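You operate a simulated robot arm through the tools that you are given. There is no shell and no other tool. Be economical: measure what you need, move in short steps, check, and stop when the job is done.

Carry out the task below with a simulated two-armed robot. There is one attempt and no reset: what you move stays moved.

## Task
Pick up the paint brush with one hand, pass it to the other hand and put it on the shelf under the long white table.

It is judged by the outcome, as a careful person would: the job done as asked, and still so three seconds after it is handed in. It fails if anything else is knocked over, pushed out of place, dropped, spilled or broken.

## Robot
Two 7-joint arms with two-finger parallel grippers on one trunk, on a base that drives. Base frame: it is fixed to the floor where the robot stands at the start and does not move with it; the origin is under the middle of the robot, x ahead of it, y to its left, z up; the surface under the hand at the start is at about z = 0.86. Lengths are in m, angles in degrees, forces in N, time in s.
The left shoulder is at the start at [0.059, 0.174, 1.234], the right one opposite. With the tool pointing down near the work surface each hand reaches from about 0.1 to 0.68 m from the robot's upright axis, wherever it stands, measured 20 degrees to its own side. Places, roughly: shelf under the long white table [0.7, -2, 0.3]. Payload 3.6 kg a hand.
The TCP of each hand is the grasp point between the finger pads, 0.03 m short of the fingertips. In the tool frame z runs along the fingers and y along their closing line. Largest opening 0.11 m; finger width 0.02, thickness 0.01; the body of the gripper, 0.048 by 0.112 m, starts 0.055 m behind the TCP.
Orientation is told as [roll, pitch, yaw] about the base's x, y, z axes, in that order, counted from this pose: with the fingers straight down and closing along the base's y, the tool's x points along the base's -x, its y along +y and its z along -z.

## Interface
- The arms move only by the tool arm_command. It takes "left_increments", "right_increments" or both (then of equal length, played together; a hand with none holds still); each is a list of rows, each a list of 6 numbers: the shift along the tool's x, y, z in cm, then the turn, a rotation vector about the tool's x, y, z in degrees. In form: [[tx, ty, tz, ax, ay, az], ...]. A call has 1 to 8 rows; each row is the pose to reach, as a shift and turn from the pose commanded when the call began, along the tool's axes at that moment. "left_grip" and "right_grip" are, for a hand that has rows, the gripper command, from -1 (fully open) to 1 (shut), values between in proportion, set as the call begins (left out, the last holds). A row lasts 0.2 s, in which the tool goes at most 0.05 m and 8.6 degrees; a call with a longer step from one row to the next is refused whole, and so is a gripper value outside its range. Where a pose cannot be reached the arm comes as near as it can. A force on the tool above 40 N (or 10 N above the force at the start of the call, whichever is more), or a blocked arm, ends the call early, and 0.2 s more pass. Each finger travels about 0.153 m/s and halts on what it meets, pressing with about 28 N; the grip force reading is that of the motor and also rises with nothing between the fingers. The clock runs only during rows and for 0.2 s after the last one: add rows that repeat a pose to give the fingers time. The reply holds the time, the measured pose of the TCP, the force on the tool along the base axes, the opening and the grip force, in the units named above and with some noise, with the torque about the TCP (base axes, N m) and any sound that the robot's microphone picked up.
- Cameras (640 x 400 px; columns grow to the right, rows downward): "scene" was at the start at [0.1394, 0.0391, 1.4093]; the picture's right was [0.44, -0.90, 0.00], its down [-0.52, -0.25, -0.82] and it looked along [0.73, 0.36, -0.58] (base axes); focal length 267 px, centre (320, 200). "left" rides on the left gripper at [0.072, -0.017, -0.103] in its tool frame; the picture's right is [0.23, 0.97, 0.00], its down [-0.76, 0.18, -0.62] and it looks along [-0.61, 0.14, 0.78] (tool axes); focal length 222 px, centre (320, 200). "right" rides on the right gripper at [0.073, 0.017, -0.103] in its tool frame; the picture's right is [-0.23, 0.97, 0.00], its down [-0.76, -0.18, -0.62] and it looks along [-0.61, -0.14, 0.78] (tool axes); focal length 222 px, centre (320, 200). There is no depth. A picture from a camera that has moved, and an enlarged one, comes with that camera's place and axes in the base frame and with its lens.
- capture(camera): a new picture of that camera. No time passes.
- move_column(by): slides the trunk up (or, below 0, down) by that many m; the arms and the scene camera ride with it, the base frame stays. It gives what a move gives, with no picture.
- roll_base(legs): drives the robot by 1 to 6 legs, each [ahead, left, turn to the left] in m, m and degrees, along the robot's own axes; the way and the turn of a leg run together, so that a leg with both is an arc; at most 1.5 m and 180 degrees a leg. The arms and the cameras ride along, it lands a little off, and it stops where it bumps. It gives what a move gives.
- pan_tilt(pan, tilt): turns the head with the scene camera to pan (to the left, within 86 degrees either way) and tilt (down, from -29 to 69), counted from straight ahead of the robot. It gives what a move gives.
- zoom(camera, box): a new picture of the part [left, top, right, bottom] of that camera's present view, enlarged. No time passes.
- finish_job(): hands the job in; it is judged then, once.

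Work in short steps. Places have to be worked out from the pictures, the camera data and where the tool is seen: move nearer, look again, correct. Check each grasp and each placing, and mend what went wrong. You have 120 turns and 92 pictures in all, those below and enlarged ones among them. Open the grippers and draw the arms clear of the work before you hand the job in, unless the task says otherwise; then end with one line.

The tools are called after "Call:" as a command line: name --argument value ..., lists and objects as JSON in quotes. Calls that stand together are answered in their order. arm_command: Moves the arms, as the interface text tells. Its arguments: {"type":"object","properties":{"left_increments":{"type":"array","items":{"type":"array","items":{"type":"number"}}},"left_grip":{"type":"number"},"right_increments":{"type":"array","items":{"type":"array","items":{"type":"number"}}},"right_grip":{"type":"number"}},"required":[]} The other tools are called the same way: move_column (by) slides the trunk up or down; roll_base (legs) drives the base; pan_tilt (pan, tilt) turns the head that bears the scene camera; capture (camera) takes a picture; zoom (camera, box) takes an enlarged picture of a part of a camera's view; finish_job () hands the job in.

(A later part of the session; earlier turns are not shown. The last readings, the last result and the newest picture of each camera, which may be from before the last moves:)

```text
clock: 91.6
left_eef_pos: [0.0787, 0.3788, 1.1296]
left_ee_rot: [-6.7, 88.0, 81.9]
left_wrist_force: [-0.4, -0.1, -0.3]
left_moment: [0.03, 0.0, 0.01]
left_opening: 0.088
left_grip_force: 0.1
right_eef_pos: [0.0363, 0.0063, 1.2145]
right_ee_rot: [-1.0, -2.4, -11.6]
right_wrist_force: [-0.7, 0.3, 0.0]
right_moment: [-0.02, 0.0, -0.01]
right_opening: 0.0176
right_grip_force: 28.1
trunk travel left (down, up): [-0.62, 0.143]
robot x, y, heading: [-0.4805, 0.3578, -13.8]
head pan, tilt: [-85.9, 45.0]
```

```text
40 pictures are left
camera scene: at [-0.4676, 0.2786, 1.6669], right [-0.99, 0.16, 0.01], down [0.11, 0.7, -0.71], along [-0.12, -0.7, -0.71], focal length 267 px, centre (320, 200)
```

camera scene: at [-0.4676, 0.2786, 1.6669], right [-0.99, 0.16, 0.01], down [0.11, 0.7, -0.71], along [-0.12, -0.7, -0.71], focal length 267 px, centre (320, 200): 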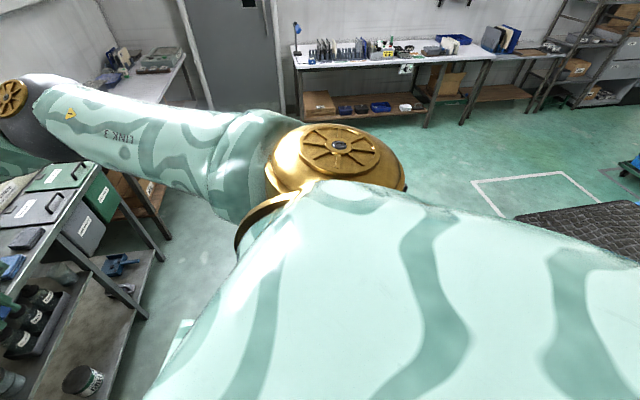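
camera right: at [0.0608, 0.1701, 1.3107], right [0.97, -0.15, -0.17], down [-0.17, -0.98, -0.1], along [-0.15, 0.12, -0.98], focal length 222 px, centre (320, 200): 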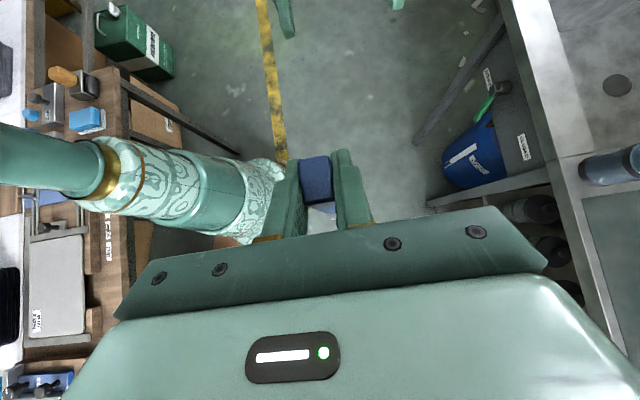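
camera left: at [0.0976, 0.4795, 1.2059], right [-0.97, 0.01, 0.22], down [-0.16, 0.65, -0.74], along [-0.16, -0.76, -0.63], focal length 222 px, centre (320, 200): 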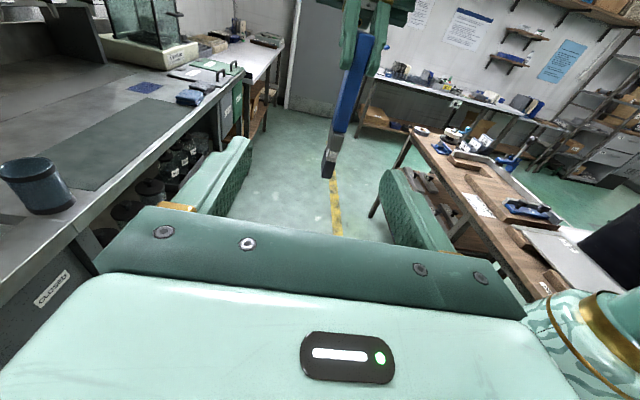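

The near white table by the door (x≈0.6, y≈-2.2) is the target; the wooden workbench's edge is around x≈-0.7, leaving a corridor. I square up, move to x≈-0.15, and slide right about 1 m.

Call:
roll_base --legs '[[0, 0, 13.6], [0.32, 0, 0], [0, -1.0, 0]]'

Call:
pan_tilt --pan -30 --tilt 40

Call:
capture --camera "scene"

Call:
capture --camera "left"

```text
clock: 93.0
left_eef_pos: [0.0595, 0.5053, 1.1298]
left_ee_rot: [-8.2, 88.0, 93.7]
left_wrist_force: [-0.7, 0.5, 1.0]
left_moment: [0.0, -0.03, -0.02]
left_opening: 0.088
left_grip_force: 0.0
right_eef_pos: [0.1034, 0.1335, 1.2139]
right_ee_rot: [-1.0, -2.3, 1.7]
right_wrist_force: [0.3, 0.6, -0.3]
right_moment: [-0.02, 0.07, -0.03]
right_opening: 0.017
right_grip_force: 28.0
trunk travel left (down, up): [-0.62, 0.143]
robot x, y, heading: [-0.4709, 0.3596, 0.0]
head pan, tilt: [-85.9, 45.0]
stopped in leg 1: the robot was blocked; the commanded pose is now the measured one
```

```text
clock: 94.2
left_eef_pos: [0.0606, 0.5063, 1.1303]
left_ee_rot: [-8.1, 87.8, 94.0]
left_wrist_force: [0.2, -1.1, 0.6]
left_moment: [-0.02, -0.03, -0.01]
left_opening: 0.0879
left_grip_force: 0.0
right_eef_pos: [0.1043, 0.1336, 1.2143]
right_ee_rot: [-0.9, -2.4, 1.7]
right_wrist_force: [0.2, 0.1, -0.3]
right_moment: [0.01, 0.04, -0.02]
right_opening: 0.0176
right_grip_force: 28.0
trunk travel left (down, up): [-0.62, 0.143]
robot x, y, heading: [-0.4772, 0.3612, -0.1]
head pan, tilt: [-30.0, 40.0]
```

```text
39 pictures are left
camera scene: at [-0.3818, 0.3208, 1.6738], right [-0.5, -0.86, 0.0], down [-0.56, 0.32, -0.76], along [0.66, -0.39, -0.64], focal length 267 px, centre (320, 200)
```

scene: 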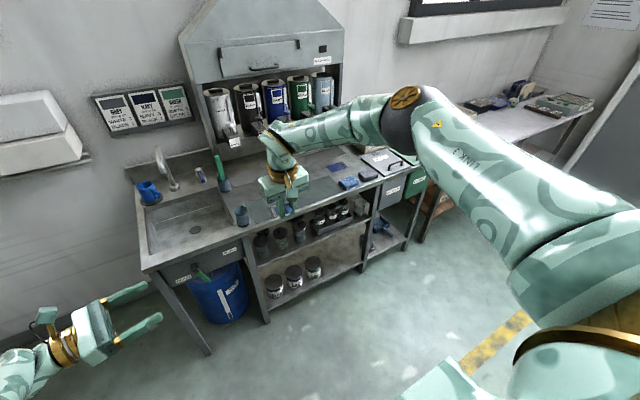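

```text
38 pictures are left
camera left: at [0.0544, 0.6081, 1.2065], right [-0.95, -0.21, 0.22], down [-0.31, 0.6, -0.74], along [0.02, -0.77, -0.64], focal length 222 px, centre (320, 200)
```

left: 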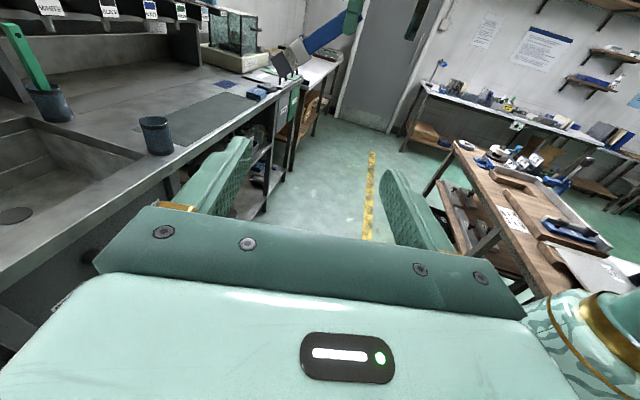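

It bumped slightly at the end of the turn (heading is already ~0) — probably near the workbench behind. I drive forward away from it.

Call:
roll_base --legs '[[0.3, 0, 0]]'

Call:
capture --camera "left"

```text
clock: 96.3
left_eef_pos: [0.3571, 0.5062, 1.1324]
left_ee_rot: [-13.6, 87.8, 88.5]
left_wrist_force: [-0.4, -0.5, -0.6]
left_moment: [0.0, 0.02, 0.0]
left_opening: 0.0882
left_grip_force: 0.1
right_eef_pos: [0.4045, 0.1356, 1.2166]
right_ee_rot: [-0.8, -2.6, 1.9]
right_wrist_force: [1.2, 0.9, -0.6]
right_moment: [0.0, 0.06, 0.01]
right_opening: 0.0173
right_grip_force: 27.7
trunk travel left (down, up): [-0.62, 0.143]
robot x, y, heading: [-0.1693, 0.3601, 0.1]
head pan, tilt: [-30.0, 40.0]
```

```text
37 pictures are left
camera left: at [0.3518, 0.6076, 1.2088], right [-0.95, -0.21, 0.22], down [-0.3, 0.6, -0.74], along [0.03, -0.77, -0.64], focal length 222 px, centre (320, 200)
```

left: 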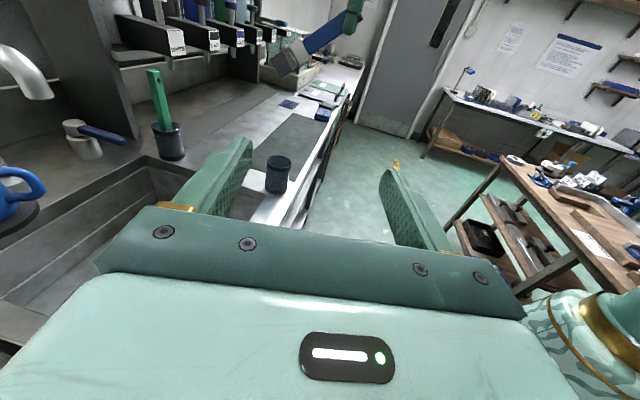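

Clear now; workbench corner re-estimated at (-0.72, -0.98). I slide right 1.0 m along x≈-0.17.

Call:
roll_base --legs '[[0, -1.1, 0]]'

Call:
capture --camera "left"

Call:
pan_tilt --pan -62 --tilt 40

Call:
capture --camera "scene"

```text
clock: 102.0
left_eef_pos: [0.3571, -0.5963, 1.1323]
left_ee_rot: [-13.2, 87.7, 89.3]
left_wrist_force: [-0.1, -0.5, 0.3]
left_moment: [0.02, 0.02, 0.03]
left_opening: 0.088
left_grip_force: 0.1
right_eef_pos: [0.4057, -0.9677, 1.2162]
right_ee_rot: [-0.8, -2.6, 2.1]
right_wrist_force: [0.0, 0.5, -1.2]
right_moment: [-0.01, 0.01, -0.02]
right_opening: 0.0174
right_grip_force: 28.1
trunk travel left (down, up): [-0.62, 0.143]
robot x, y, heading: [-0.1749, -0.746, 0.1]
head pan, tilt: [-30.0, 40.0]
```

```text
36 pictures are left
camera left: at [0.3521, -0.4953, 1.2086], right [-0.95, -0.22, 0.22], down [-0.31, 0.6, -0.74], along [0.03, -0.77, -0.64], focal length 222 px, centre (320, 200)
```

left: 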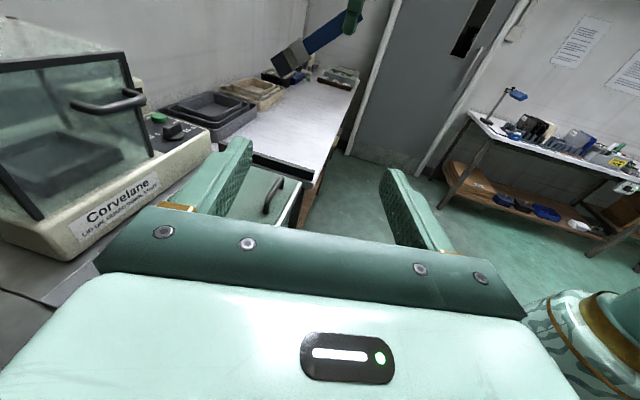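

```text
clock: 102.9
left_eef_pos: [0.3584, -0.5961, 1.1321]
left_ee_rot: [-12.9, 87.9, 89.4]
left_wrist_force: [0.5, -0.9, 0.3]
left_moment: [-0.01, 0.04, -0.02]
left_opening: 0.0879
left_grip_force: 0.0
right_eef_pos: [0.4053, -0.9693, 1.2168]
right_ee_rot: [-0.7, -2.6, 2.1]
right_wrist_force: [0.2, 0.5, -0.4]
right_moment: [-0.04, 0.08, 0.0]
right_opening: 0.0173
right_grip_force: 28.0
trunk travel left (down, up): [-0.62, 0.143]
robot x, y, heading: [-0.1703, -0.7455, 0.1]
head pan, tilt: [-62.0, 40.0]
```

```text
35 pictures are left
camera scene: at [-0.1175, -0.8183, 1.6741], right [-0.88, -0.47, 0.0], down [-0.3, 0.57, -0.77], along [0.36, -0.68, -0.64], focal length 267 px, centre (320, 200)
```

scene: 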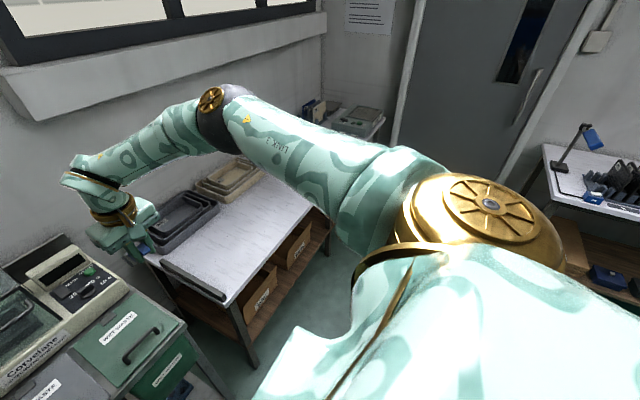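

White table front edge is at x≈0.39 from y≈-1.0 to -2.3, with boxes on the shelf near its left end. I slide another 0.95 m right and look at the shelf.

Call:
roll_base --legs '[[-0.1, 0, 0], [0, -0.95, 0]]'

Call:
pan_tilt --pan 5 --tilt 50

Call:
capture --camera "scene"

```text
clock: 108.6
left_eef_pos: [0.2646, -1.532, 1.1317]
left_ee_rot: [-13.1, 87.8, 90.1]
left_wrist_force: [-0.3, -0.2, 0.5]
left_moment: [0.03, 0.04, -0.04]
left_opening: 0.0883
left_grip_force: 0.0
right_eef_pos: [0.3145, -1.903, 1.217]
right_ee_rot: [-0.9, -2.5, 2.9]
right_wrist_force: [0.9, -1.1, -0.9]
right_moment: [0.0, 0.05, 0.01]
right_opening: 0.0175
right_grip_force: 27.8
trunk travel left (down, up): [-0.62, 0.143]
robot x, y, heading: [-0.2667, -1.6859, 0.9]
head pan, tilt: [-62.0, 40.0]
```

```text
clock: 110.0
left_eef_pos: [0.2616, -1.5321, 1.1327]
left_ee_rot: [-13.1, 87.9, 90.3]
left_wrist_force: [0.5, -0.2, 0.9]
left_moment: [-0.03, -0.01, -0.02]
left_opening: 0.0877
left_grip_force: 0.1
right_eef_pos: [0.3144, -1.9026, 1.216]
right_ee_rot: [-0.8, -2.6, 3.0]
right_wrist_force: [0.2, -0.2, -0.9]
right_moment: [0.04, 0.02, -0.01]
right_opening: 0.0176
right_grip_force: 27.9
trunk travel left (down, up): [-0.62, 0.143]
robot x, y, heading: [-0.2617, -1.6841, 0.9]
head pan, tilt: [5.0, 50.0]
```

```text
34 pictures are left
camera scene: at [-0.1743, -1.6777, 1.6599], right [0.1, -0.99, 0.0], down [-0.76, -0.08, -0.64], along [0.64, 0.07, -0.77], focal length 267 px, centre (320, 200)
```

scene: 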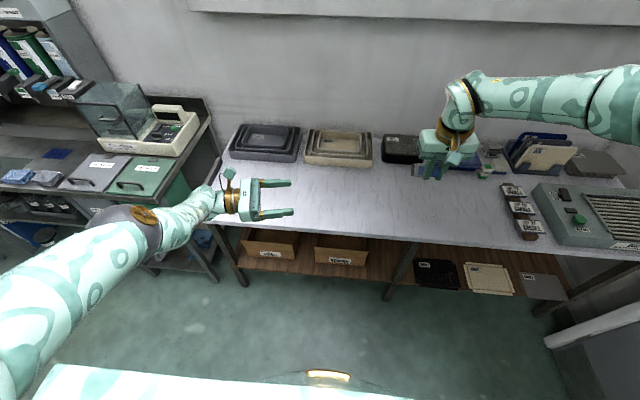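

The shelf holds two boxes on the left and three flat items on the right, with a free patch around y≈-1.95 near the middle leg. I back off and lower the trunk to look at the shelf properly.

Call:
roll_base --legs '[[-0.35, 0, 0], [0, -0.1, 0]]'

Call:
move_column --by -0.45

Call:
pan_tilt --pan -10 --tilt 40

Call:
capture --camera "scene"

```text
clock: 113.0
left_eef_pos: [-0.0822, -1.641, 1.1318]
left_ee_rot: [-13.6, 87.9, 89.4]
left_wrist_force: [0.4, 0.4, -0.2]
left_moment: [0.04, -0.02, 0.01]
left_opening: 0.0878
left_grip_force: 0.1
right_eef_pos: [-0.0314, -2.0128, 1.216]
right_ee_rot: [-0.9, -2.5, 2.5]
right_wrist_force: [-0.3, -0.6, 0.0]
right_moment: [0.02, 0.03, -0.02]
right_opening: 0.0173
right_grip_force: 27.9
trunk travel left (down, up): [-0.62, 0.143]
robot x, y, heading: [-0.6104, -1.7948, 0.7]
head pan, tilt: [5.0, 50.0]
```

```text
refused: -0.45 is not a number from -0.4 to 0.4
```

```text
clock: 113.8
left_eef_pos: [-0.0814, -1.6411, 1.1331]
left_ee_rot: [-12.7, 87.8, 90.2]
left_wrist_force: [0.4, 0.6, 0.5]
left_moment: [0.03, -0.03, 0.0]
left_opening: 0.088
left_grip_force: 0.1
right_eef_pos: [-0.0314, -2.0129, 1.2153]
right_ee_rot: [-0.8, -2.7, 2.7]
right_wrist_force: [0.0, 1.4, -0.9]
right_moment: [-0.01, 0.03, 0.03]
right_opening: 0.0174
right_grip_force: 27.7
trunk travel left (down, up): [-0.62, 0.143]
robot x, y, heading: [-0.6091, -1.7929, 0.5]
head pan, tilt: [-10.0, 40.0]
```

```text
33 pictures are left
camera scene: at [-0.512, -1.8073, 1.674], right [-0.16, -0.99, 0.0], down [-0.64, 0.1, -0.77], along [0.76, -0.12, -0.64], focal length 267 px, centre (320, 200)
```

scene: 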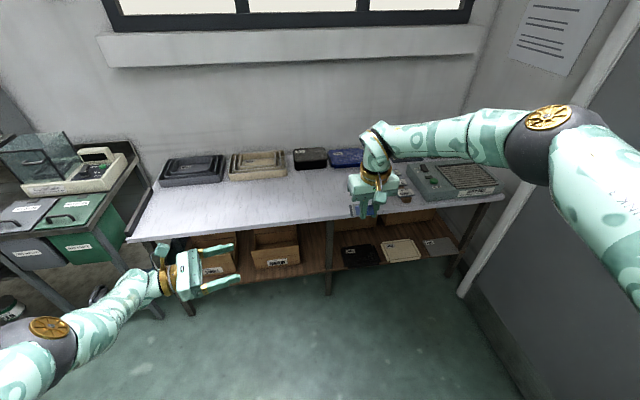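

Now I lower the trunk by 0.4 in open space and look at the shelf again.

Call:
move_column --by -0.4

Call:
pan_tilt --pan -5 --tilt 30

Call:
capture --camera "scene"

```text
clock: 117.6
left_eef_pos: [-0.0975, -1.6422, 0.6249]
left_ee_rot: [68.4, 77.3, 171.1]
left_wrist_force: [-0.1, 0.2, 0.1]
left_moment: [0.0, 0.0, -0.01]
left_opening: 0.0882
left_grip_force: 0.0
right_eef_pos: [-0.032, -2.012, 0.8166]
right_ee_rot: [-0.9, -2.6, 2.6]
right_wrist_force: [-0.1, -1.5, -0.1]
right_moment: [0.0, 0.08, 0.03]
right_opening: 0.0174
right_grip_force: 28.5
trunk travel left (down, up): [-0.22, 0.543]
robot x, y, heading: [-0.6116, -1.7924, 0.5]
head pan, tilt: [-10.0, 40.0]
```

```text
clock: 118.3
left_eef_pos: [-0.0965, -1.6408, 0.625]
left_ee_rot: [68.4, 77.2, 171.1]
left_wrist_force: [0.4, -0.4, 0.2]
left_moment: [-0.01, 0.0, 0.03]
left_opening: 0.0877
left_grip_force: 0.1
right_eef_pos: [-0.0322, -2.014, 0.8169]
right_ee_rot: [-0.7, -2.6, 2.6]
right_wrist_force: [0.2, 0.3, 0.0]
right_moment: [0.0, 0.04, 0.0]
right_opening: 0.0172
right_grip_force: 28.2
trunk travel left (down, up): [-0.22, 0.543]
robot x, y, heading: [-0.6106, -1.7973, 0.7]
head pan, tilt: [-5.0, 30.0]
```

```text
32 pictures are left
camera scene: at [-0.4024, -1.7988, 1.2843], right [-0.08, -1.0, 0.0], down [-0.5, 0.04, -0.87], along [0.86, -0.07, -0.5], focal length 267 px, centre (320, 200)
```

scene: 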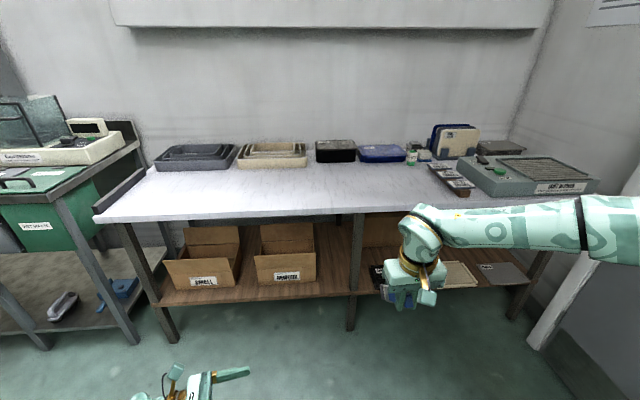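

Table top z≈0.74, shelf z≈0.29, front edge x≈0.42; free gap between the second box (y≈-1.86) and the leg (y≈-2.0). I pitch the right hand 45° so the brush becomes level, and pull the left hand back out of the way.

Call:
arm_command --right_increments '[[0, 0, 0, 0, -7.5, 0], [0, 0, 0, 0, -15, 0], [0, 0, 0, 0, -22.5, 0], [0, 0, 0, 0, -30, 0], [0, 0, 0, 0, -37.5, 0], [0, 0, 0, 0, -42.5, 0]]' --left_increments '[[0, 3, -1, 0, 0, 0], [0, 6, -2, 0, 0, 0], [0, 9, -3, 0, 0, 0], [0, 12, -4, 0, 0, 0], [0, 15, -5, 0, 0, 0], [0, 18, -6, 0, 0, 0]]'

Call:
capture --camera "scene"

Call:
capture --camera "right"

```text
clock: 119.7
left_eef_pos: [-0.2286, -1.5965, 0.5547]
left_ee_rot: [68.7, 77.1, 171.1]
left_wrist_force: [-0.9, 0.2, -0.1]
left_moment: [0.01, 0.0, -0.03]
left_opening: 0.088
left_grip_force: 0.1
left hand out of reach, approached as far as the arm can: row 1, 2, 3, 4, 5, 6
right_eef_pos: [-0.0319, -2.0131, 0.8156]
right_ee_rot: [-0.9, -40.2, 3.1]
right_wrist_force: [0.4, 0.2, -0.8]
right_moment: [-0.04, 0.04, -0.03]
right_opening: 0.0173
right_grip_force: 27.8
right hand out of reach, approached as far as the arm can: row 6
trunk travel left (down, up): [-0.22, 0.543]
robot x, y, heading: [-0.6086, -1.7923, 0.6]
head pan, tilt: [-5.0, 30.0]
```

```text
31 pictures are left
camera scene: at [-0.4026, -1.7989, 1.2844], right [-0.08, -1.0, 0.0], down [-0.5, 0.04, -0.87], along [0.86, -0.07, -0.5], focal length 267 px, centre (320, 200)
```

scene: 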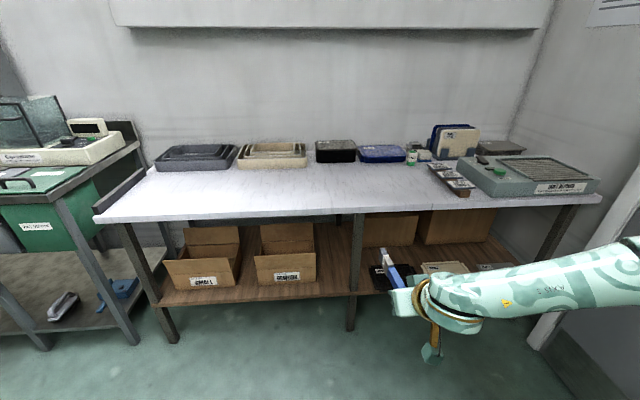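

```text
30 pictures are left
camera right: at [-0.1557, -2.0008, 0.8469], right [0.13, 0.98, 0.13], down [0.19, -0.16, 0.97], along [0.97, -0.1, -0.2], focal length 222 px, centre (320, 200)
```

right: 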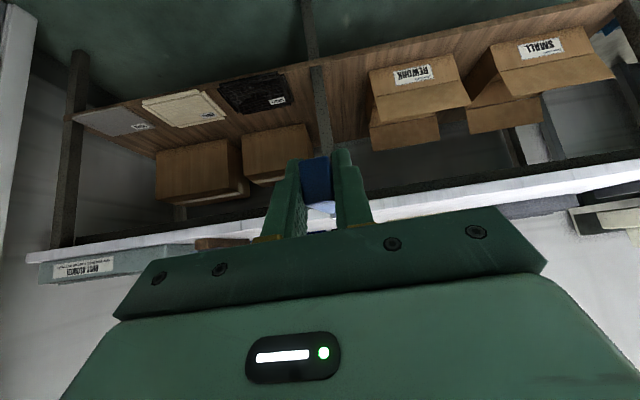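

Brush is now roughly level, pointing forward; left hand is retracted. I lower the trunk fully and then the right arm to near shelf height, still well in front of the table.

Call:
move_column --by -0.215

Call:
arm_command --right_increments '[[1.9, 0, 2.3, 0, 0, 0], [3.8, 0, 4.6, 0, 0, 0], [5.7, 0, 6.9, 0, 0, 0], [7.6, 0, 9.2, 0, 0, 0], [9.6, 0, 11.5, 0, 0, 0], [11.5, 0, 13.8, 0, 0, 0], [11.5, 0, 13.8, 0, 0, 0]]'

Call:
capture --camera "scene"

```text
clock: 122.0
left_eef_pos: [-0.3018, -1.5966, 0.2769]
left_ee_rot: [74.5, 60.0, 176.6]
left_wrist_force: [-0.1, 0.5, 0.3]
left_moment: [-0.04, 0.02, 0.0]
left_opening: 0.088
left_grip_force: 0.0
right_eef_pos: [-0.039, -2.0127, 0.4742]
right_ee_rot: [-0.2, -23.4, 2.8]
right_wrist_force: [-0.3, 0.0, -0.8]
right_moment: [0.0, 0.04, 0.0]
right_opening: 0.0175
right_grip_force: 28.3
trunk travel left (down, up): [-0.005, 0.758]
robot x, y, heading: [-0.6118, -1.7916, 0.5]
head pan, tilt: [-5.0, 30.0]
```

```text
clock: 123.6
left_eef_pos: [-0.3025, -1.5963, 0.2769]
left_ee_rot: [74.4, 60.0, 176.5]
left_wrist_force: [0.3, -0.3, -0.2]
left_moment: [0.04, 0.01, -0.02]
left_opening: 0.0883
left_grip_force: 0.0
right_eef_pos: [-0.0197, -2.0844, 0.3798]
right_ee_rot: [-0.1, -23.5, 2.8]
right_wrist_force: [0.0, -0.3, -1.0]
right_moment: [-0.02, 0.04, 0.0]
right_opening: 0.0174
right_grip_force: 27.9
right hand out of reach, approached as far as the arm can: row 1, 2, 3, 4, 5, 6, 7
trunk travel left (down, up): [-0.005, 0.758]
robot x, y, heading: [-0.6091, -1.7936, 0.3]
head pan, tilt: [-5.0, 30.0]
```

```text
29 pictures are left
camera scene: at [-0.2733, -1.7978, 1.0547], right [-0.08, -1.0, 0.0], down [-0.5, 0.04, -0.87], along [0.86, -0.07, -0.5], focal length 267 px, centre (320, 200)
```

scene: 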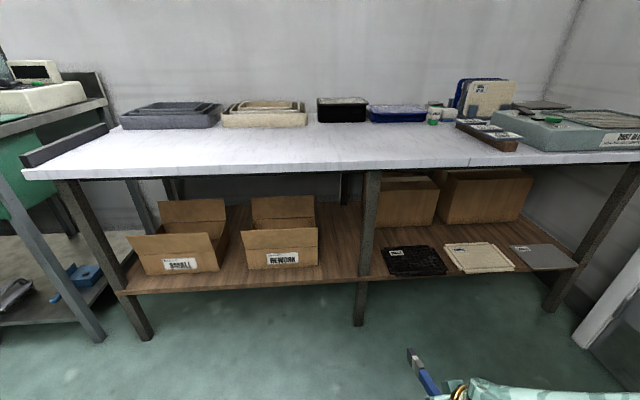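

The trunk leans forward as it lowers, so the forearm is steep and pitch dropped to -23°. Extending the hand forward should let it level out; I try that in the free space in front.

Call:
arm_command --right_increments '[[-2.8, 1, 0.8, 0, -3, 0], [-5.6, 2, 1.5, 0, -6, 0], [-8.4, 3, 2.2, 0, -9, 0], [-11.2, 4, 3, 0, -12, 0], [-14, 5, 3.8, 0, -15, 0], [-16.8, 6, 4.5, 0, -18, 0], [-19.5, 7, 5.2, 0, -21, 0], [-19.5, 7, 5.2, 0, -21, 0]]'

Call:
capture --camera "scene"

```text
clock: 125.4
left_eef_pos: [-0.3011, -1.5958, 0.2764]
left_ee_rot: [74.4, 60.0, 176.5]
left_wrist_force: [-0.1, 0.6, -0.1]
left_moment: [0.01, 0.02, -0.04]
left_opening: 0.0878
left_grip_force: 0.1
right_eef_pos: [0.1861, -2.0296, 0.4212]
right_ee_rot: [-0.3, -44.4, 3.0]
right_wrist_force: [0.4, 0.2, -0.4]
right_moment: [-0.04, 0.07, 0.01]
right_opening: 0.0173
right_grip_force: 27.5
right hand out of reach, approached as far as the arm can: row 1, 2, 3, 4, 5, 6, 7, 8
trunk travel left (down, up): [-0.005, 0.758]
robot x, y, heading: [-0.6126, -1.7964, 0.5]
head pan, tilt: [-5.0, 30.0]
```

```text
28 pictures are left
camera scene: at [-0.2727, -1.7973, 1.0545], right [-0.08, -1.0, 0.0], down [-0.5, 0.04, -0.87], along [0.86, -0.07, -0.5], focal length 267 px, centre (320, 200)
```

scene: 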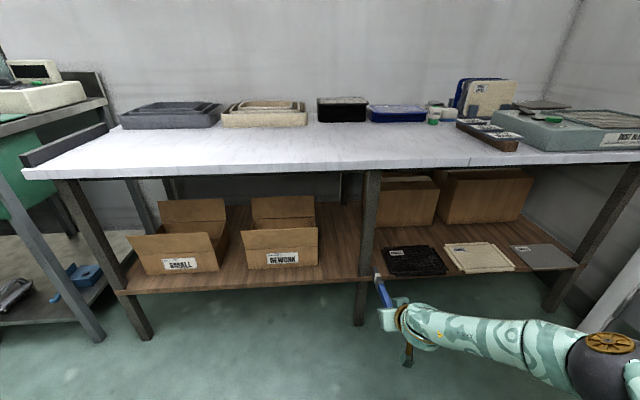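

At this extension the hand reaches pitch -44° and the brush is level at z≈0.41. Free shelf patch: y -1.86…-2.0 (box to leg), x from ≈0.40 to 0.75. I align laterally to y≈-1.93 first (slight turn to square the yaw), staying in front of the table.

Call:
roll_base --legs '[[0, 0, -2.5], [0.0, 0.135, 0]]'

Call:
capture --camera "scene"

Call:
capture --camera "right"

```text
clock: 127.1
left_eef_pos: [-0.2901, -1.4749, 0.2769]
left_ee_rot: [74.4, 59.9, 174.1]
left_wrist_force: [-0.2, 0.2, -0.7]
left_moment: [0.01, 0.02, -0.04]
left_opening: 0.0881
left_grip_force: 0.1
right_eef_pos: [0.1792, -1.9283, 0.4217]
right_ee_rot: [-0.3, -44.3, 0.5]
right_wrist_force: [-0.2, -0.6, 0.1]
right_moment: [-0.01, 0.05, 0.04]
right_opening: 0.0174
right_grip_force: 28.1
trunk travel left (down, up): [-0.005, 0.758]
robot x, y, heading: [-0.6075, -1.6581, -1.9]
head pan, tilt: [-5.0, 30.0]
```

```text
27 pictures are left
camera scene: at [-0.2688, -1.6767, 1.0545], right [-0.12, -0.99, 0.0], down [-0.5, 0.06, -0.87], along [0.86, -0.1, -0.5], focal length 267 px, centre (320, 200)
```

scene: 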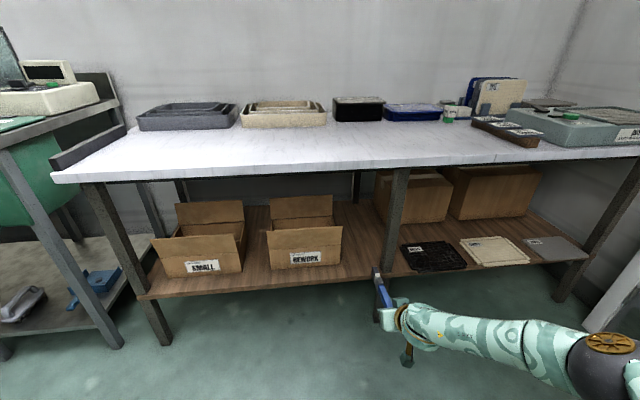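

```text
26 pictures are left
camera right: at [0.0547, -1.9118, 0.4439], right [0.16, 0.98, 0.16], down [0.11, -0.17, 0.98], along [0.98, -0.14, -0.14], focal length 222 px, centre (320, 200)
```

right: 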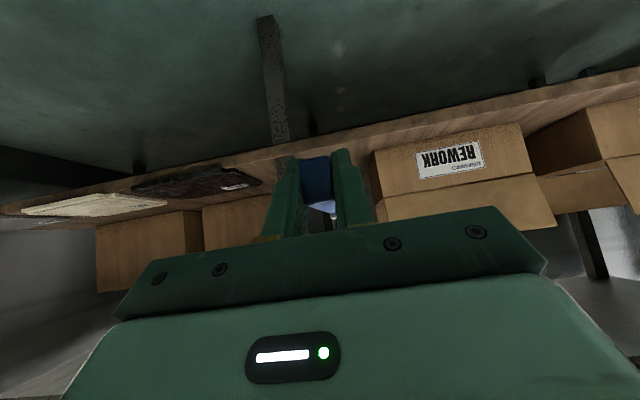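

Gap is about y -1.86 to -1.99. I'll keep the gripper body in front of the boxes: target TCP x≈0.465, y≈-1.912 so the brush lies x 0.44–0.61. First drive in at the current safe height, in two legs.

Call:
roll_base --legs '[[0, 0.022, 0], [0.2, 0, 0]]'

Call:
capture --camera "right"

Call:
capture --camera "scene"

```text
clock: 129.1
left_eef_pos: [-0.091, -1.459, 0.2773]
left_ee_rot: [74.5, 60.0, 174.2]
left_wrist_force: [-0.5, 0.3, 0.8]
left_moment: [-0.01, -0.01, -0.01]
left_opening: 0.0878
left_grip_force: 0.1
right_eef_pos: [0.3765, -1.9126, 0.4217]
right_ee_rot: [-0.3, -44.4, 0.5]
right_wrist_force: [0.0, -0.2, -0.9]
right_moment: [0.0, 0.04, 0.01]
right_opening: 0.0174
right_grip_force: 28.1
trunk travel left (down, up): [-0.005, 0.758]
robot x, y, heading: [-0.4074, -1.6444, -1.7]
head pan, tilt: [-5.0, 30.0]
```

```text
25 pictures are left
camera right: at [0.2518, -1.8958, 0.4438], right [0.16, 0.98, 0.16], down [0.11, -0.17, 0.98], along [0.98, -0.14, -0.14], focal length 222 px, centre (320, 200)
```

right: 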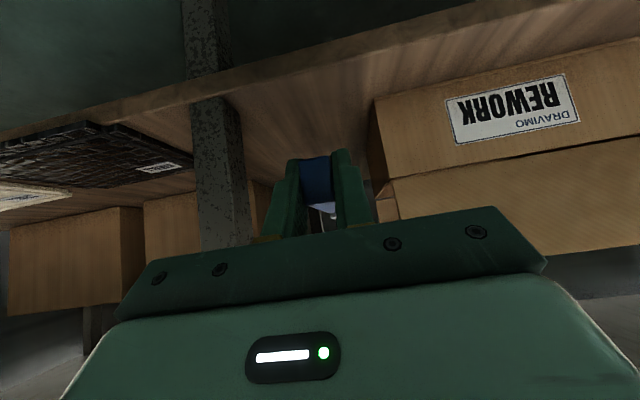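

```text
24 pictures are left
camera scene: at [-0.0717, -1.6608, 1.0545], right [-0.12, -0.99, 0.0], down [-0.5, 0.06, -0.87], along [0.86, -0.1, -0.5], focal length 267 px, centre (320, 200)
```

scene: 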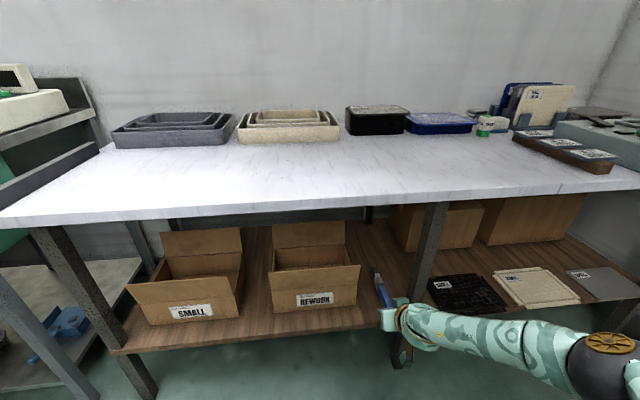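

Brush enters the gap nicely; shelf front edge ≈0.43, leg face y≈-1.98, box y≈-1.86. Forward another 10 cm.

Call:
roll_base --legs '[[0.105, 0.0, 0]]'

Call:
capture --camera "right"

Call:
zoom --camera "scene" --box '[250, 200, 500, 400]'

```text
clock: 130.2
left_eef_pos: [0.0136, -1.4618, 0.2755]
left_ee_rot: [74.3, 59.9, 174.1]
left_wrist_force: [0.8, -1.0, 0.0]
left_moment: [0.02, 0.0, 0.01]
left_opening: 0.0879
left_grip_force: 0.0
right_eef_pos: [0.4826, -1.9157, 0.4218]
right_ee_rot: [-0.2, -44.2, 0.6]
right_wrist_force: [0.0, -0.6, -0.5]
right_moment: [0.0, 0.05, -0.02]
right_opening: 0.0171
right_grip_force: 28.0
trunk travel left (down, up): [-0.005, 0.758]
robot x, y, heading: [-0.3033, -1.6467, -2.0]
head pan, tilt: [-5.0, 30.0]
```

```text
23 pictures are left
camera right: at [0.3573, -1.8996, 0.4437], right [0.16, 0.98, 0.16], down [0.11, -0.17, 0.98], along [0.98, -0.14, -0.14], focal length 222 px, centre (320, 200)
```

right: 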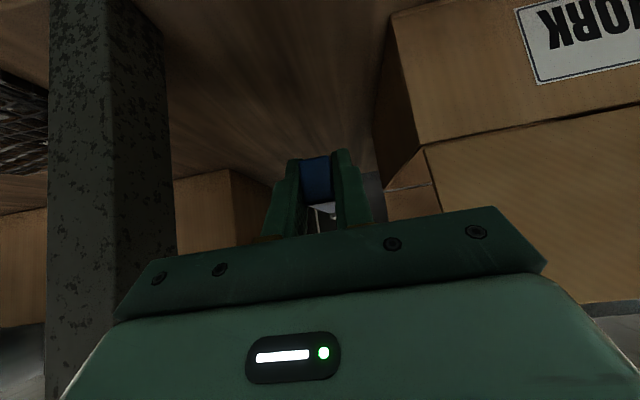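

```text
2.00 times, centred on (375, 300) of scene
camera zoom: at [0.034, -1.6644, 1.0545], right [-0.12, -0.99, 0.0], down [-0.5, 0.06, -0.87], along [0.86, -0.1, -0.5], focal length 534 px, centre (210, 0)
```

zoom: 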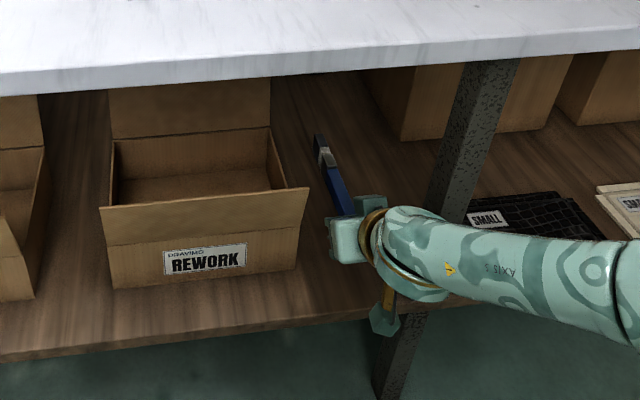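

Brush is inside between box and leg. I lower in small steps, letting the pitch steepen a little so the pose stays reachable.

Call:
arm_command --right_increments '[[1.05, 0, 1.07, 0, 1.2, 0], [2.1, 0, 2.15, 0, 2.5, 0], [2.1, 0, 2.15, 0, 2.5, 0]]'

```text
clock: 131.1
left_eef_pos: [0.0148, -1.4625, 0.2756]
left_ee_rot: [74.3, 60.0, 174.0]
left_wrist_force: [-0.2, -0.3, -0.3]
left_moment: [-0.01, 0.0, 0.0]
left_opening: 0.0881
left_grip_force: 0.1
right_eef_pos: [0.4815, -1.9178, 0.3935]
right_ee_rot: [-0.4, -41.7, 0.4]
right_wrist_force: [0.4, 1.5, -0.2]
right_moment: [0.0, 0.04, 0.0]
right_opening: 0.0175
right_grip_force: 28.2
trunk travel left (down, up): [-0.005, 0.758]
robot x, y, heading: [-0.3005, -1.6461, -1.8]
head pan, tilt: [-5.0, 30.0]
```

Fully reached, z 0.394. Another 3 cm.

Call:
arm_command --right_increments '[[1, 0, 1.12, 0, 1, 0], [2, 0, 2.24, 0, 2, 0], [2, 0, 2.24, 0, 2, 0]]'

Call:
zoom --camera "scene" --box '[250, 200, 500, 400]'

```text
clock: 131.8
left_eef_pos: [0.0138, -1.4634, 0.2755]
left_ee_rot: [74.3, 60.0, 174.1]
left_wrist_force: [0.2, -0.4, -0.2]
left_moment: [-0.02, 0.02, 0.02]
left_opening: 0.0881
left_grip_force: 0.1
right_eef_pos: [0.4818, -1.9173, 0.3632]
right_ee_rot: [-0.3, -40.0, 0.6]
right_wrist_force: [0.0, 0.1, -0.1]
right_moment: [0.01, 0.09, -0.03]
right_opening: 0.0174
right_grip_force: 28.1
trunk travel left (down, up): [-0.005, 0.758]
robot x, y, heading: [-0.3033, -1.6436, -2.0]
head pan, tilt: [-5.0, 30.0]
```

```text
2.00 times, centred on (375, 300) of scene
camera zoom: at [0.0339, -1.6643, 1.0545], right [-0.12, -0.99, 0.0], down [-0.5, 0.06, -0.87], along [0.86, -0.1, -0.5], focal length 534 px, centre (210, 0)
```

zoom: 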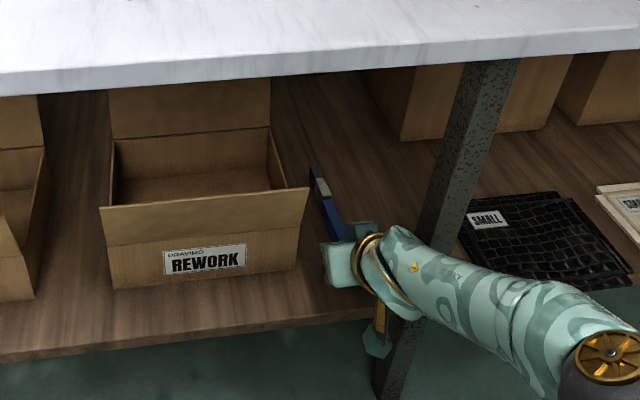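

No contact yet (z 0.363). I continue 2 cm, then 1 cm steps watching the force.

Call:
arm_command --right_increments '[[0.65, 0, 0.76, 0, 0.5, 0], [1.3, 0, 1.53, 0, 1, 0], [1.3, 0, 1.53, 0, 1, 0]]'

Call:
arm_command --right_increments '[[0.3, 0, 0.38, 0, 0, 0], [0.64, 0, 0.77, 0, 0, 0], [0.64, 0, 0.77, 0, 0, 0]]'

Call:
zoom --camera "scene" --box '[250, 200, 500, 400]'

Call:
capture --camera "right"

```text
clock: 132.7
left_eef_pos: [0.0136, -1.4633, 0.2762]
left_ee_rot: [74.5, 60.0, 174.1]
left_wrist_force: [-0.2, -0.2, 0.9]
left_moment: [-0.01, -0.01, 0.0]
left_opening: 0.088
left_grip_force: 0.1
right_eef_pos: [0.4696, -1.9201, 0.3462]
right_ee_rot: [-0.3, -38.7, 0.4]
right_wrist_force: [-0.1, -0.3, 0.2]
right_moment: [0.01, 0.04, -0.02]
right_opening: 0.0175
right_grip_force: 28.2
right hand out of reach, approached as far as the arm can: row 1, 2, 3
trunk travel left (down, up): [-0.005, 0.758]
robot x, y, heading: [-0.2999, -1.6478, -1.9]
head pan, tilt: [-5.0, 30.0]
```

```text
clock: 133.4
left_eef_pos: [0.0145, -1.462, 0.2764]
left_ee_rot: [74.3, 60.0, 174.1]
left_wrist_force: [-0.1, 0.1, -0.2]
left_moment: [0.02, 0.02, -0.01]
left_opening: 0.0881
left_grip_force: 0.2
right_eef_pos: [0.4655, -1.9173, 0.3395]
right_ee_rot: [-0.3, -38.8, 0.5]
right_wrist_force: [1.2, -0.3, 0.3]
right_moment: [-0.05, -0.17, -0.07]
right_opening: 0.0178
right_grip_force: 27.8
right hand out of reach, approached as far as the arm can: row 1, 2, 3
trunk travel left (down, up): [-0.005, 0.758]
robot x, y, heading: [-0.3016, -1.6445, -2.2]
head pan, tilt: [-5.0, 30.0]
```

```text
2.00 times, centred on (375, 300) of scene
camera zoom: at [0.0337, -1.6643, 1.0546], right [-0.12, -0.99, 0.0], down [-0.5, 0.06, -0.87], along [0.86, -0.1, -0.5], focal length 534 px, centre (210, 0)
```

zoom: 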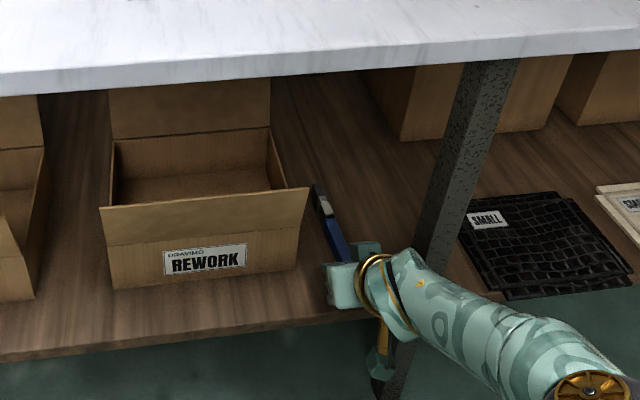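

```text
19 pictures are left
camera right: at [0.344, -1.9013, 0.3743], right [0.17, 0.98, 0.14], down [0.2, -0.17, 0.96], along [0.96, -0.14, -0.23], focal length 222 px, centre (320, 200)
```

right: 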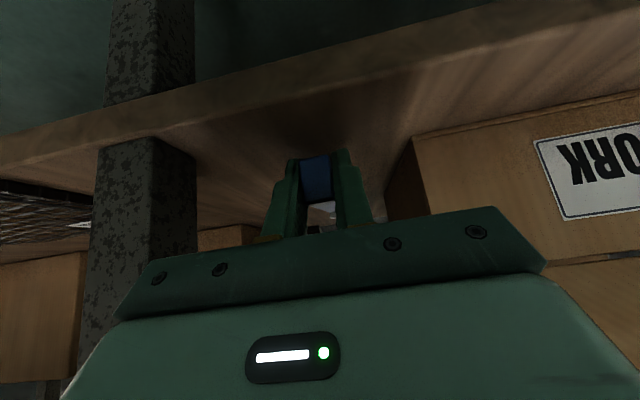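

A small moment change suggests the bristle tip just touches the shelf. The handle tail is only ~1.5 cm inside the edge, so I raise 6 mm, shift 1 cm left and drive 5 cm deeper.

Call:
arm_command --right_increments '[[-0.3, 0, -0.4, 0, 0, 0], [-0.5, 0, -0.6, 0, 0, 0]]'

Call:
roll_base --legs '[[0, 0.01, 0], [0.05, 0, 0]]'

Call:
zoom --camera "scene" --box '[250, 200, 500, 400]'

Call:
capture --camera "right"

```text
clock: 134.1
left_eef_pos: [0.0134, -1.4625, 0.2764]
left_ee_rot: [74.3, 60.1, 174.1]
left_wrist_force: [-0.4, 0.1, 0.3]
left_moment: [0.02, -0.04, 0.01]
left_opening: 0.088
left_grip_force: 0.1
right_eef_pos: [0.4669, -1.9176, 0.3461]
right_ee_rot: [-0.4, -38.8, 0.5]
right_wrist_force: [0.1, -0.7, -0.3]
right_moment: [-0.03, 0.04, -0.02]
right_opening: 0.0174
right_grip_force: 28.0
right hand out of reach, approached as far as the arm can: row 1
trunk travel left (down, up): [-0.005, 0.758]
robot x, y, heading: [-0.3032, -1.6451, -2.0]
head pan, tilt: [-5.0, 30.0]
```

```text
clock: 135.3
left_eef_pos: [0.0647, -1.4533, 0.2761]
left_ee_rot: [74.5, 60.0, 174.1]
left_wrist_force: [-0.8, 0.1, -0.6]
left_moment: [-0.01, 0.0, 0.03]
left_opening: 0.088
left_grip_force: 0.1
right_eef_pos: [0.5179, -1.9075, 0.3473]
right_ee_rot: [-0.3, -38.7, 0.5]
right_wrist_force: [0.4, 0.0, -1.0]
right_moment: [-0.03, 0.08, -0.02]
right_opening: 0.0175
right_grip_force: 28.3
trunk travel left (down, up): [-0.005, 0.758]
robot x, y, heading: [-0.2518, -1.6389, -2.1]
head pan, tilt: [-5.0, 30.0]
```

```text
2.00 times, centred on (375, 300) of scene
camera zoom: at [0.0848, -1.6557, 1.0545], right [-0.12, -0.99, 0.0], down [-0.5, 0.06, -0.87], along [0.86, -0.1, -0.5], focal length 534 px, centre (210, 0)
```

zoom: 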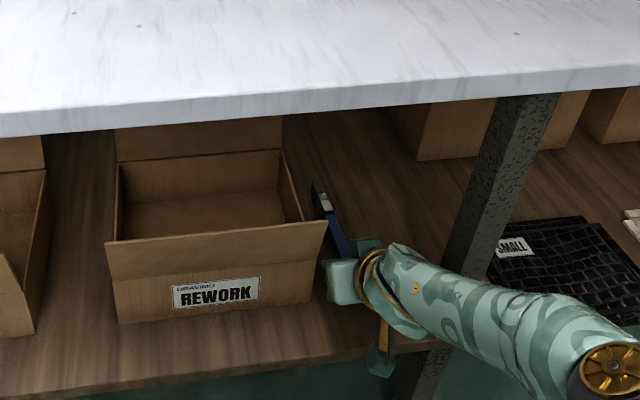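

```text
17 pictures are left
camera right: at [0.3965, -1.8917, 0.3801], right [0.17, 0.98, 0.14], down [0.21, -0.17, 0.96], along [0.96, -0.14, -0.23], focal length 222 px, centre (320, 200)
```

right: 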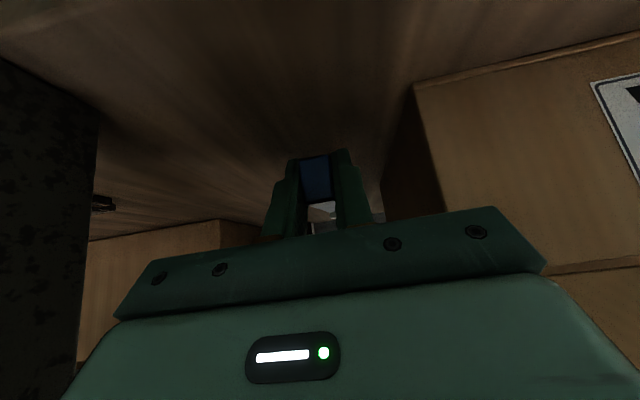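

Well inside the shelf now, clear of box and leg. I lower ~1 cm to bring the brush to the surface.

Call:
arm_command --right_increments '[[0.3, 0, 0.4, 0, 0, 0], [0.6, 0, 0.8, 0, 0, 0], [0.6, 0, 0.8, 0, 0, 0]]'

Call:
arm_command --right_increments '[[0.3, 0, 0.4, 0, 0, 0], [0.6, 0, 0.8, 0, 0, 0], [0.6, 0, 0.8, 0, 0, 0]]'

```text
clock: 136.1
left_eef_pos: [0.0647, -1.4536, 0.2761]
left_ee_rot: [74.5, 60.0, 174.2]
left_wrist_force: [-0.6, 0.2, -0.1]
left_moment: [-0.04, 0.01, 0.0]
left_opening: 0.0878
left_grip_force: 0.1
right_eef_pos: [0.5118, -1.9113, 0.336]
right_ee_rot: [-0.3, -38.9, 0.6]
right_wrist_force: [2.6, 0.2, 5.1]
right_moment: [0.05, -0.91, 0.08]
right_opening: 0.0176
right_grip_force: 27.6
right hand out of reach, approached as far as the arm can: row 1, 2, 3
trunk travel left (down, up): [-0.005, 0.758]
robot x, y, heading: [-0.2514, -1.6371, -1.8]
head pan, tilt: [-5.0, 30.0]
```

```text
clock: 136.9
left_eef_pos: [0.0659, -1.4535, 0.277]
left_ee_rot: [74.6, 60.0, 174.2]
left_wrist_force: [0.0, 0.3, -0.7]
left_moment: [-0.04, 0.0, 0.0]
left_opening: 0.0879
left_grip_force: 0.0
right_eef_pos: [0.5094, -1.9124, 0.3315]
right_ee_rot: [-0.4, -38.9, 0.6]
right_wrist_force: [1.8, 0.3, 4.8]
right_moment: [0.02, -0.82, 0.04]
right_opening: 0.0171
right_grip_force: 28.1
right hand out of reach, approached as far as the arm can: row 1, 2, 3
trunk travel left (down, up): [-0.005, 0.758]
robot x, y, heading: [-0.252, -1.6354, -1.7]
head pan, tilt: [-5.0, 30.0]
```

Tip is in contact (≈5 N) and the fingertips are near the surface. I open the right gripper modestly to release.

Call:
arm_command --right_increments '[[0, 0, 0, 0, 0, 0], [0, 0, 0, 0, 0, 0], [0, 0, 0, 0, 0, 0]]' --right_grip 0.1

Call:
capture --camera "right"

Call:
zoom --camera "scene" --box '[250, 200, 500, 400]'

```text
clock: 137.7
left_eef_pos: [0.0638, -1.4544, 0.2762]
left_ee_rot: [74.4, 60.0, 174.2]
left_wrist_force: [0.1, 0.1, -0.1]
left_moment: [0.01, 0.01, -0.02]
left_opening: 0.088
left_grip_force: 0.0
right_eef_pos: [0.5092, -1.9109, 0.3311]
right_ee_rot: [-0.3, -38.8, 0.6]
right_wrist_force: [0.2, 0.3, -0.2]
right_moment: [0.0, -0.02, 0.0]
right_opening: 0.0495
right_grip_force: 0.1
trunk travel left (down, up): [-0.005, 0.758]
robot x, y, heading: [-0.2555, -1.6352, -1.6]
head pan, tilt: [-5.0, 30.0]
```

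```text
16 pictures are left
camera right: at [0.3869, -1.895, 0.3655], right [0.17, 0.98, 0.14], down [0.2, -0.17, 0.96], along [0.96, -0.14, -0.23], focal length 222 px, centre (320, 200)
```

right: 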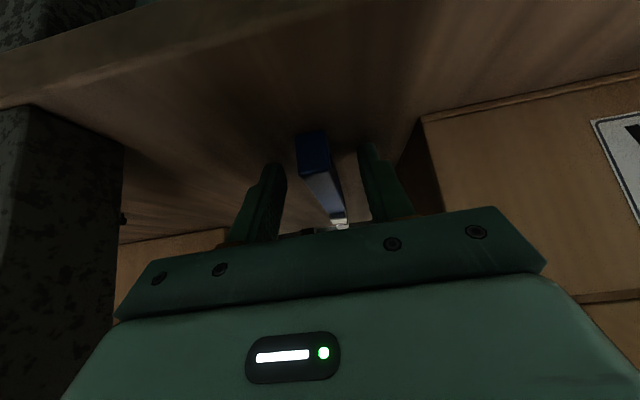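

```text
2.00 times, centred on (375, 300) of scene
camera zoom: at [0.0846, -1.6557, 1.0546], right [-0.12, -0.99, 0.0], down [-0.5, 0.06, -0.87], along [0.86, -0.1, -0.5], focal length 534 px, centre (210, 0)
```

zoom: 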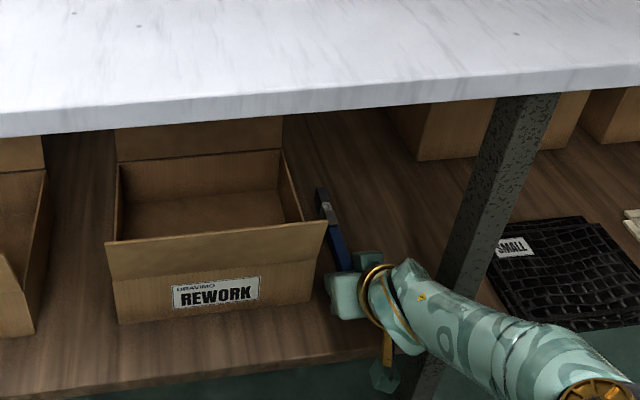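

The brush rests on the shelf between the open fingers, with no force left on the hand. I retract along the tool axis and then back the base away.

Call:
arm_command --right_increments '[[0, 0, -2, 0, 0, 0], [0, 0, -4, 0, 0, 0], [0, 0, -6, 0, 0, 0]]'

Call:
roll_base --legs '[[-0.35, 0, 0]]'

Call:
capture --camera "scene"

Call:
capture --camera "right"

```text
clock: 138.5
left_eef_pos: [0.0642, -1.4544, 0.2768]
left_ee_rot: [74.5, 60.0, 174.2]
left_wrist_force: [0.7, 0.1, 0.6]
left_moment: [-0.02, -0.02, -0.01]
left_opening: 0.0878
left_grip_force: 0.1
right_eef_pos: [0.4818, -1.9218, 0.3572]
right_ee_rot: [-0.2, -38.8, 0.6]
right_wrist_force: [0.3, -0.7, -0.1]
right_moment: [-0.01, 0.01, 0.01]
right_opening: 0.0495
right_grip_force: 0.1
right hand out of reach, approached as far as the arm can: row 1, 2, 3
trunk travel left (down, up): [-0.005, 0.758]
robot x, y, heading: [-0.253, -1.6361, -1.8]
head pan, tilt: [-5.0, 30.0]
```

```text
clock: 140.8
left_eef_pos: [-0.2901, -1.4417, 0.2763]
left_ee_rot: [74.4, 60.0, 174.2]
left_wrist_force: [0.0, -0.7, -0.8]
left_moment: [-0.03, 0.0, 0.01]
left_opening: 0.0879
left_grip_force: 0.1
right_eef_pos: [0.1277, -1.9117, 0.3564]
right_ee_rot: [-0.2, -38.7, 0.6]
right_wrist_force: [0.8, -0.8, -0.1]
right_moment: [0.03, 0.04, 0.01]
right_opening: 0.0492
right_grip_force: 0.1
trunk travel left (down, up): [-0.005, 0.758]
robot x, y, heading: [-0.6045, -1.627, -1.9]
head pan, tilt: [-5.0, 30.0]
```

```text
14 pictures are left
camera scene: at [-0.2701, -1.6444, 1.0546], right [-0.12, -0.99, 0.0], down [-0.5, 0.06, -0.87], along [0.86, -0.1, -0.5], focal length 267 px, centre (320, 200)
```

scene: 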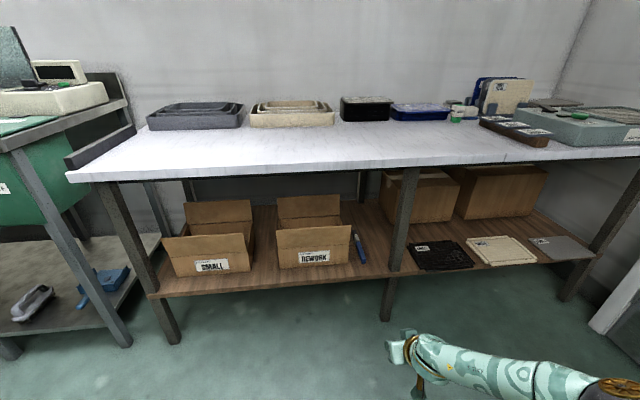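

```text
13 pictures are left
camera right: at [0.0048, -1.8934, 0.3907], right [0.17, 0.98, 0.14], down [0.21, -0.17, 0.96], along [0.96, -0.14, -0.23], focal length 222 px, centre (320, 200)
```

right: 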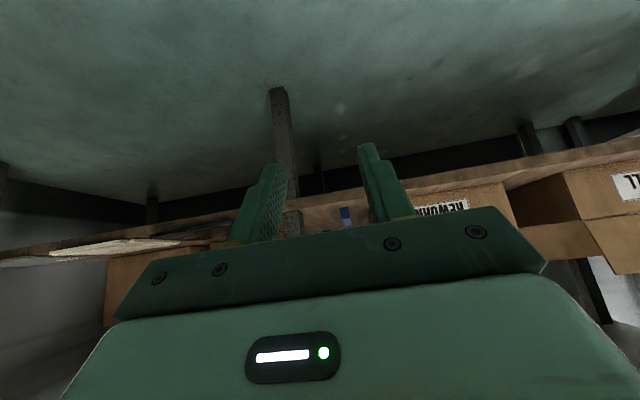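

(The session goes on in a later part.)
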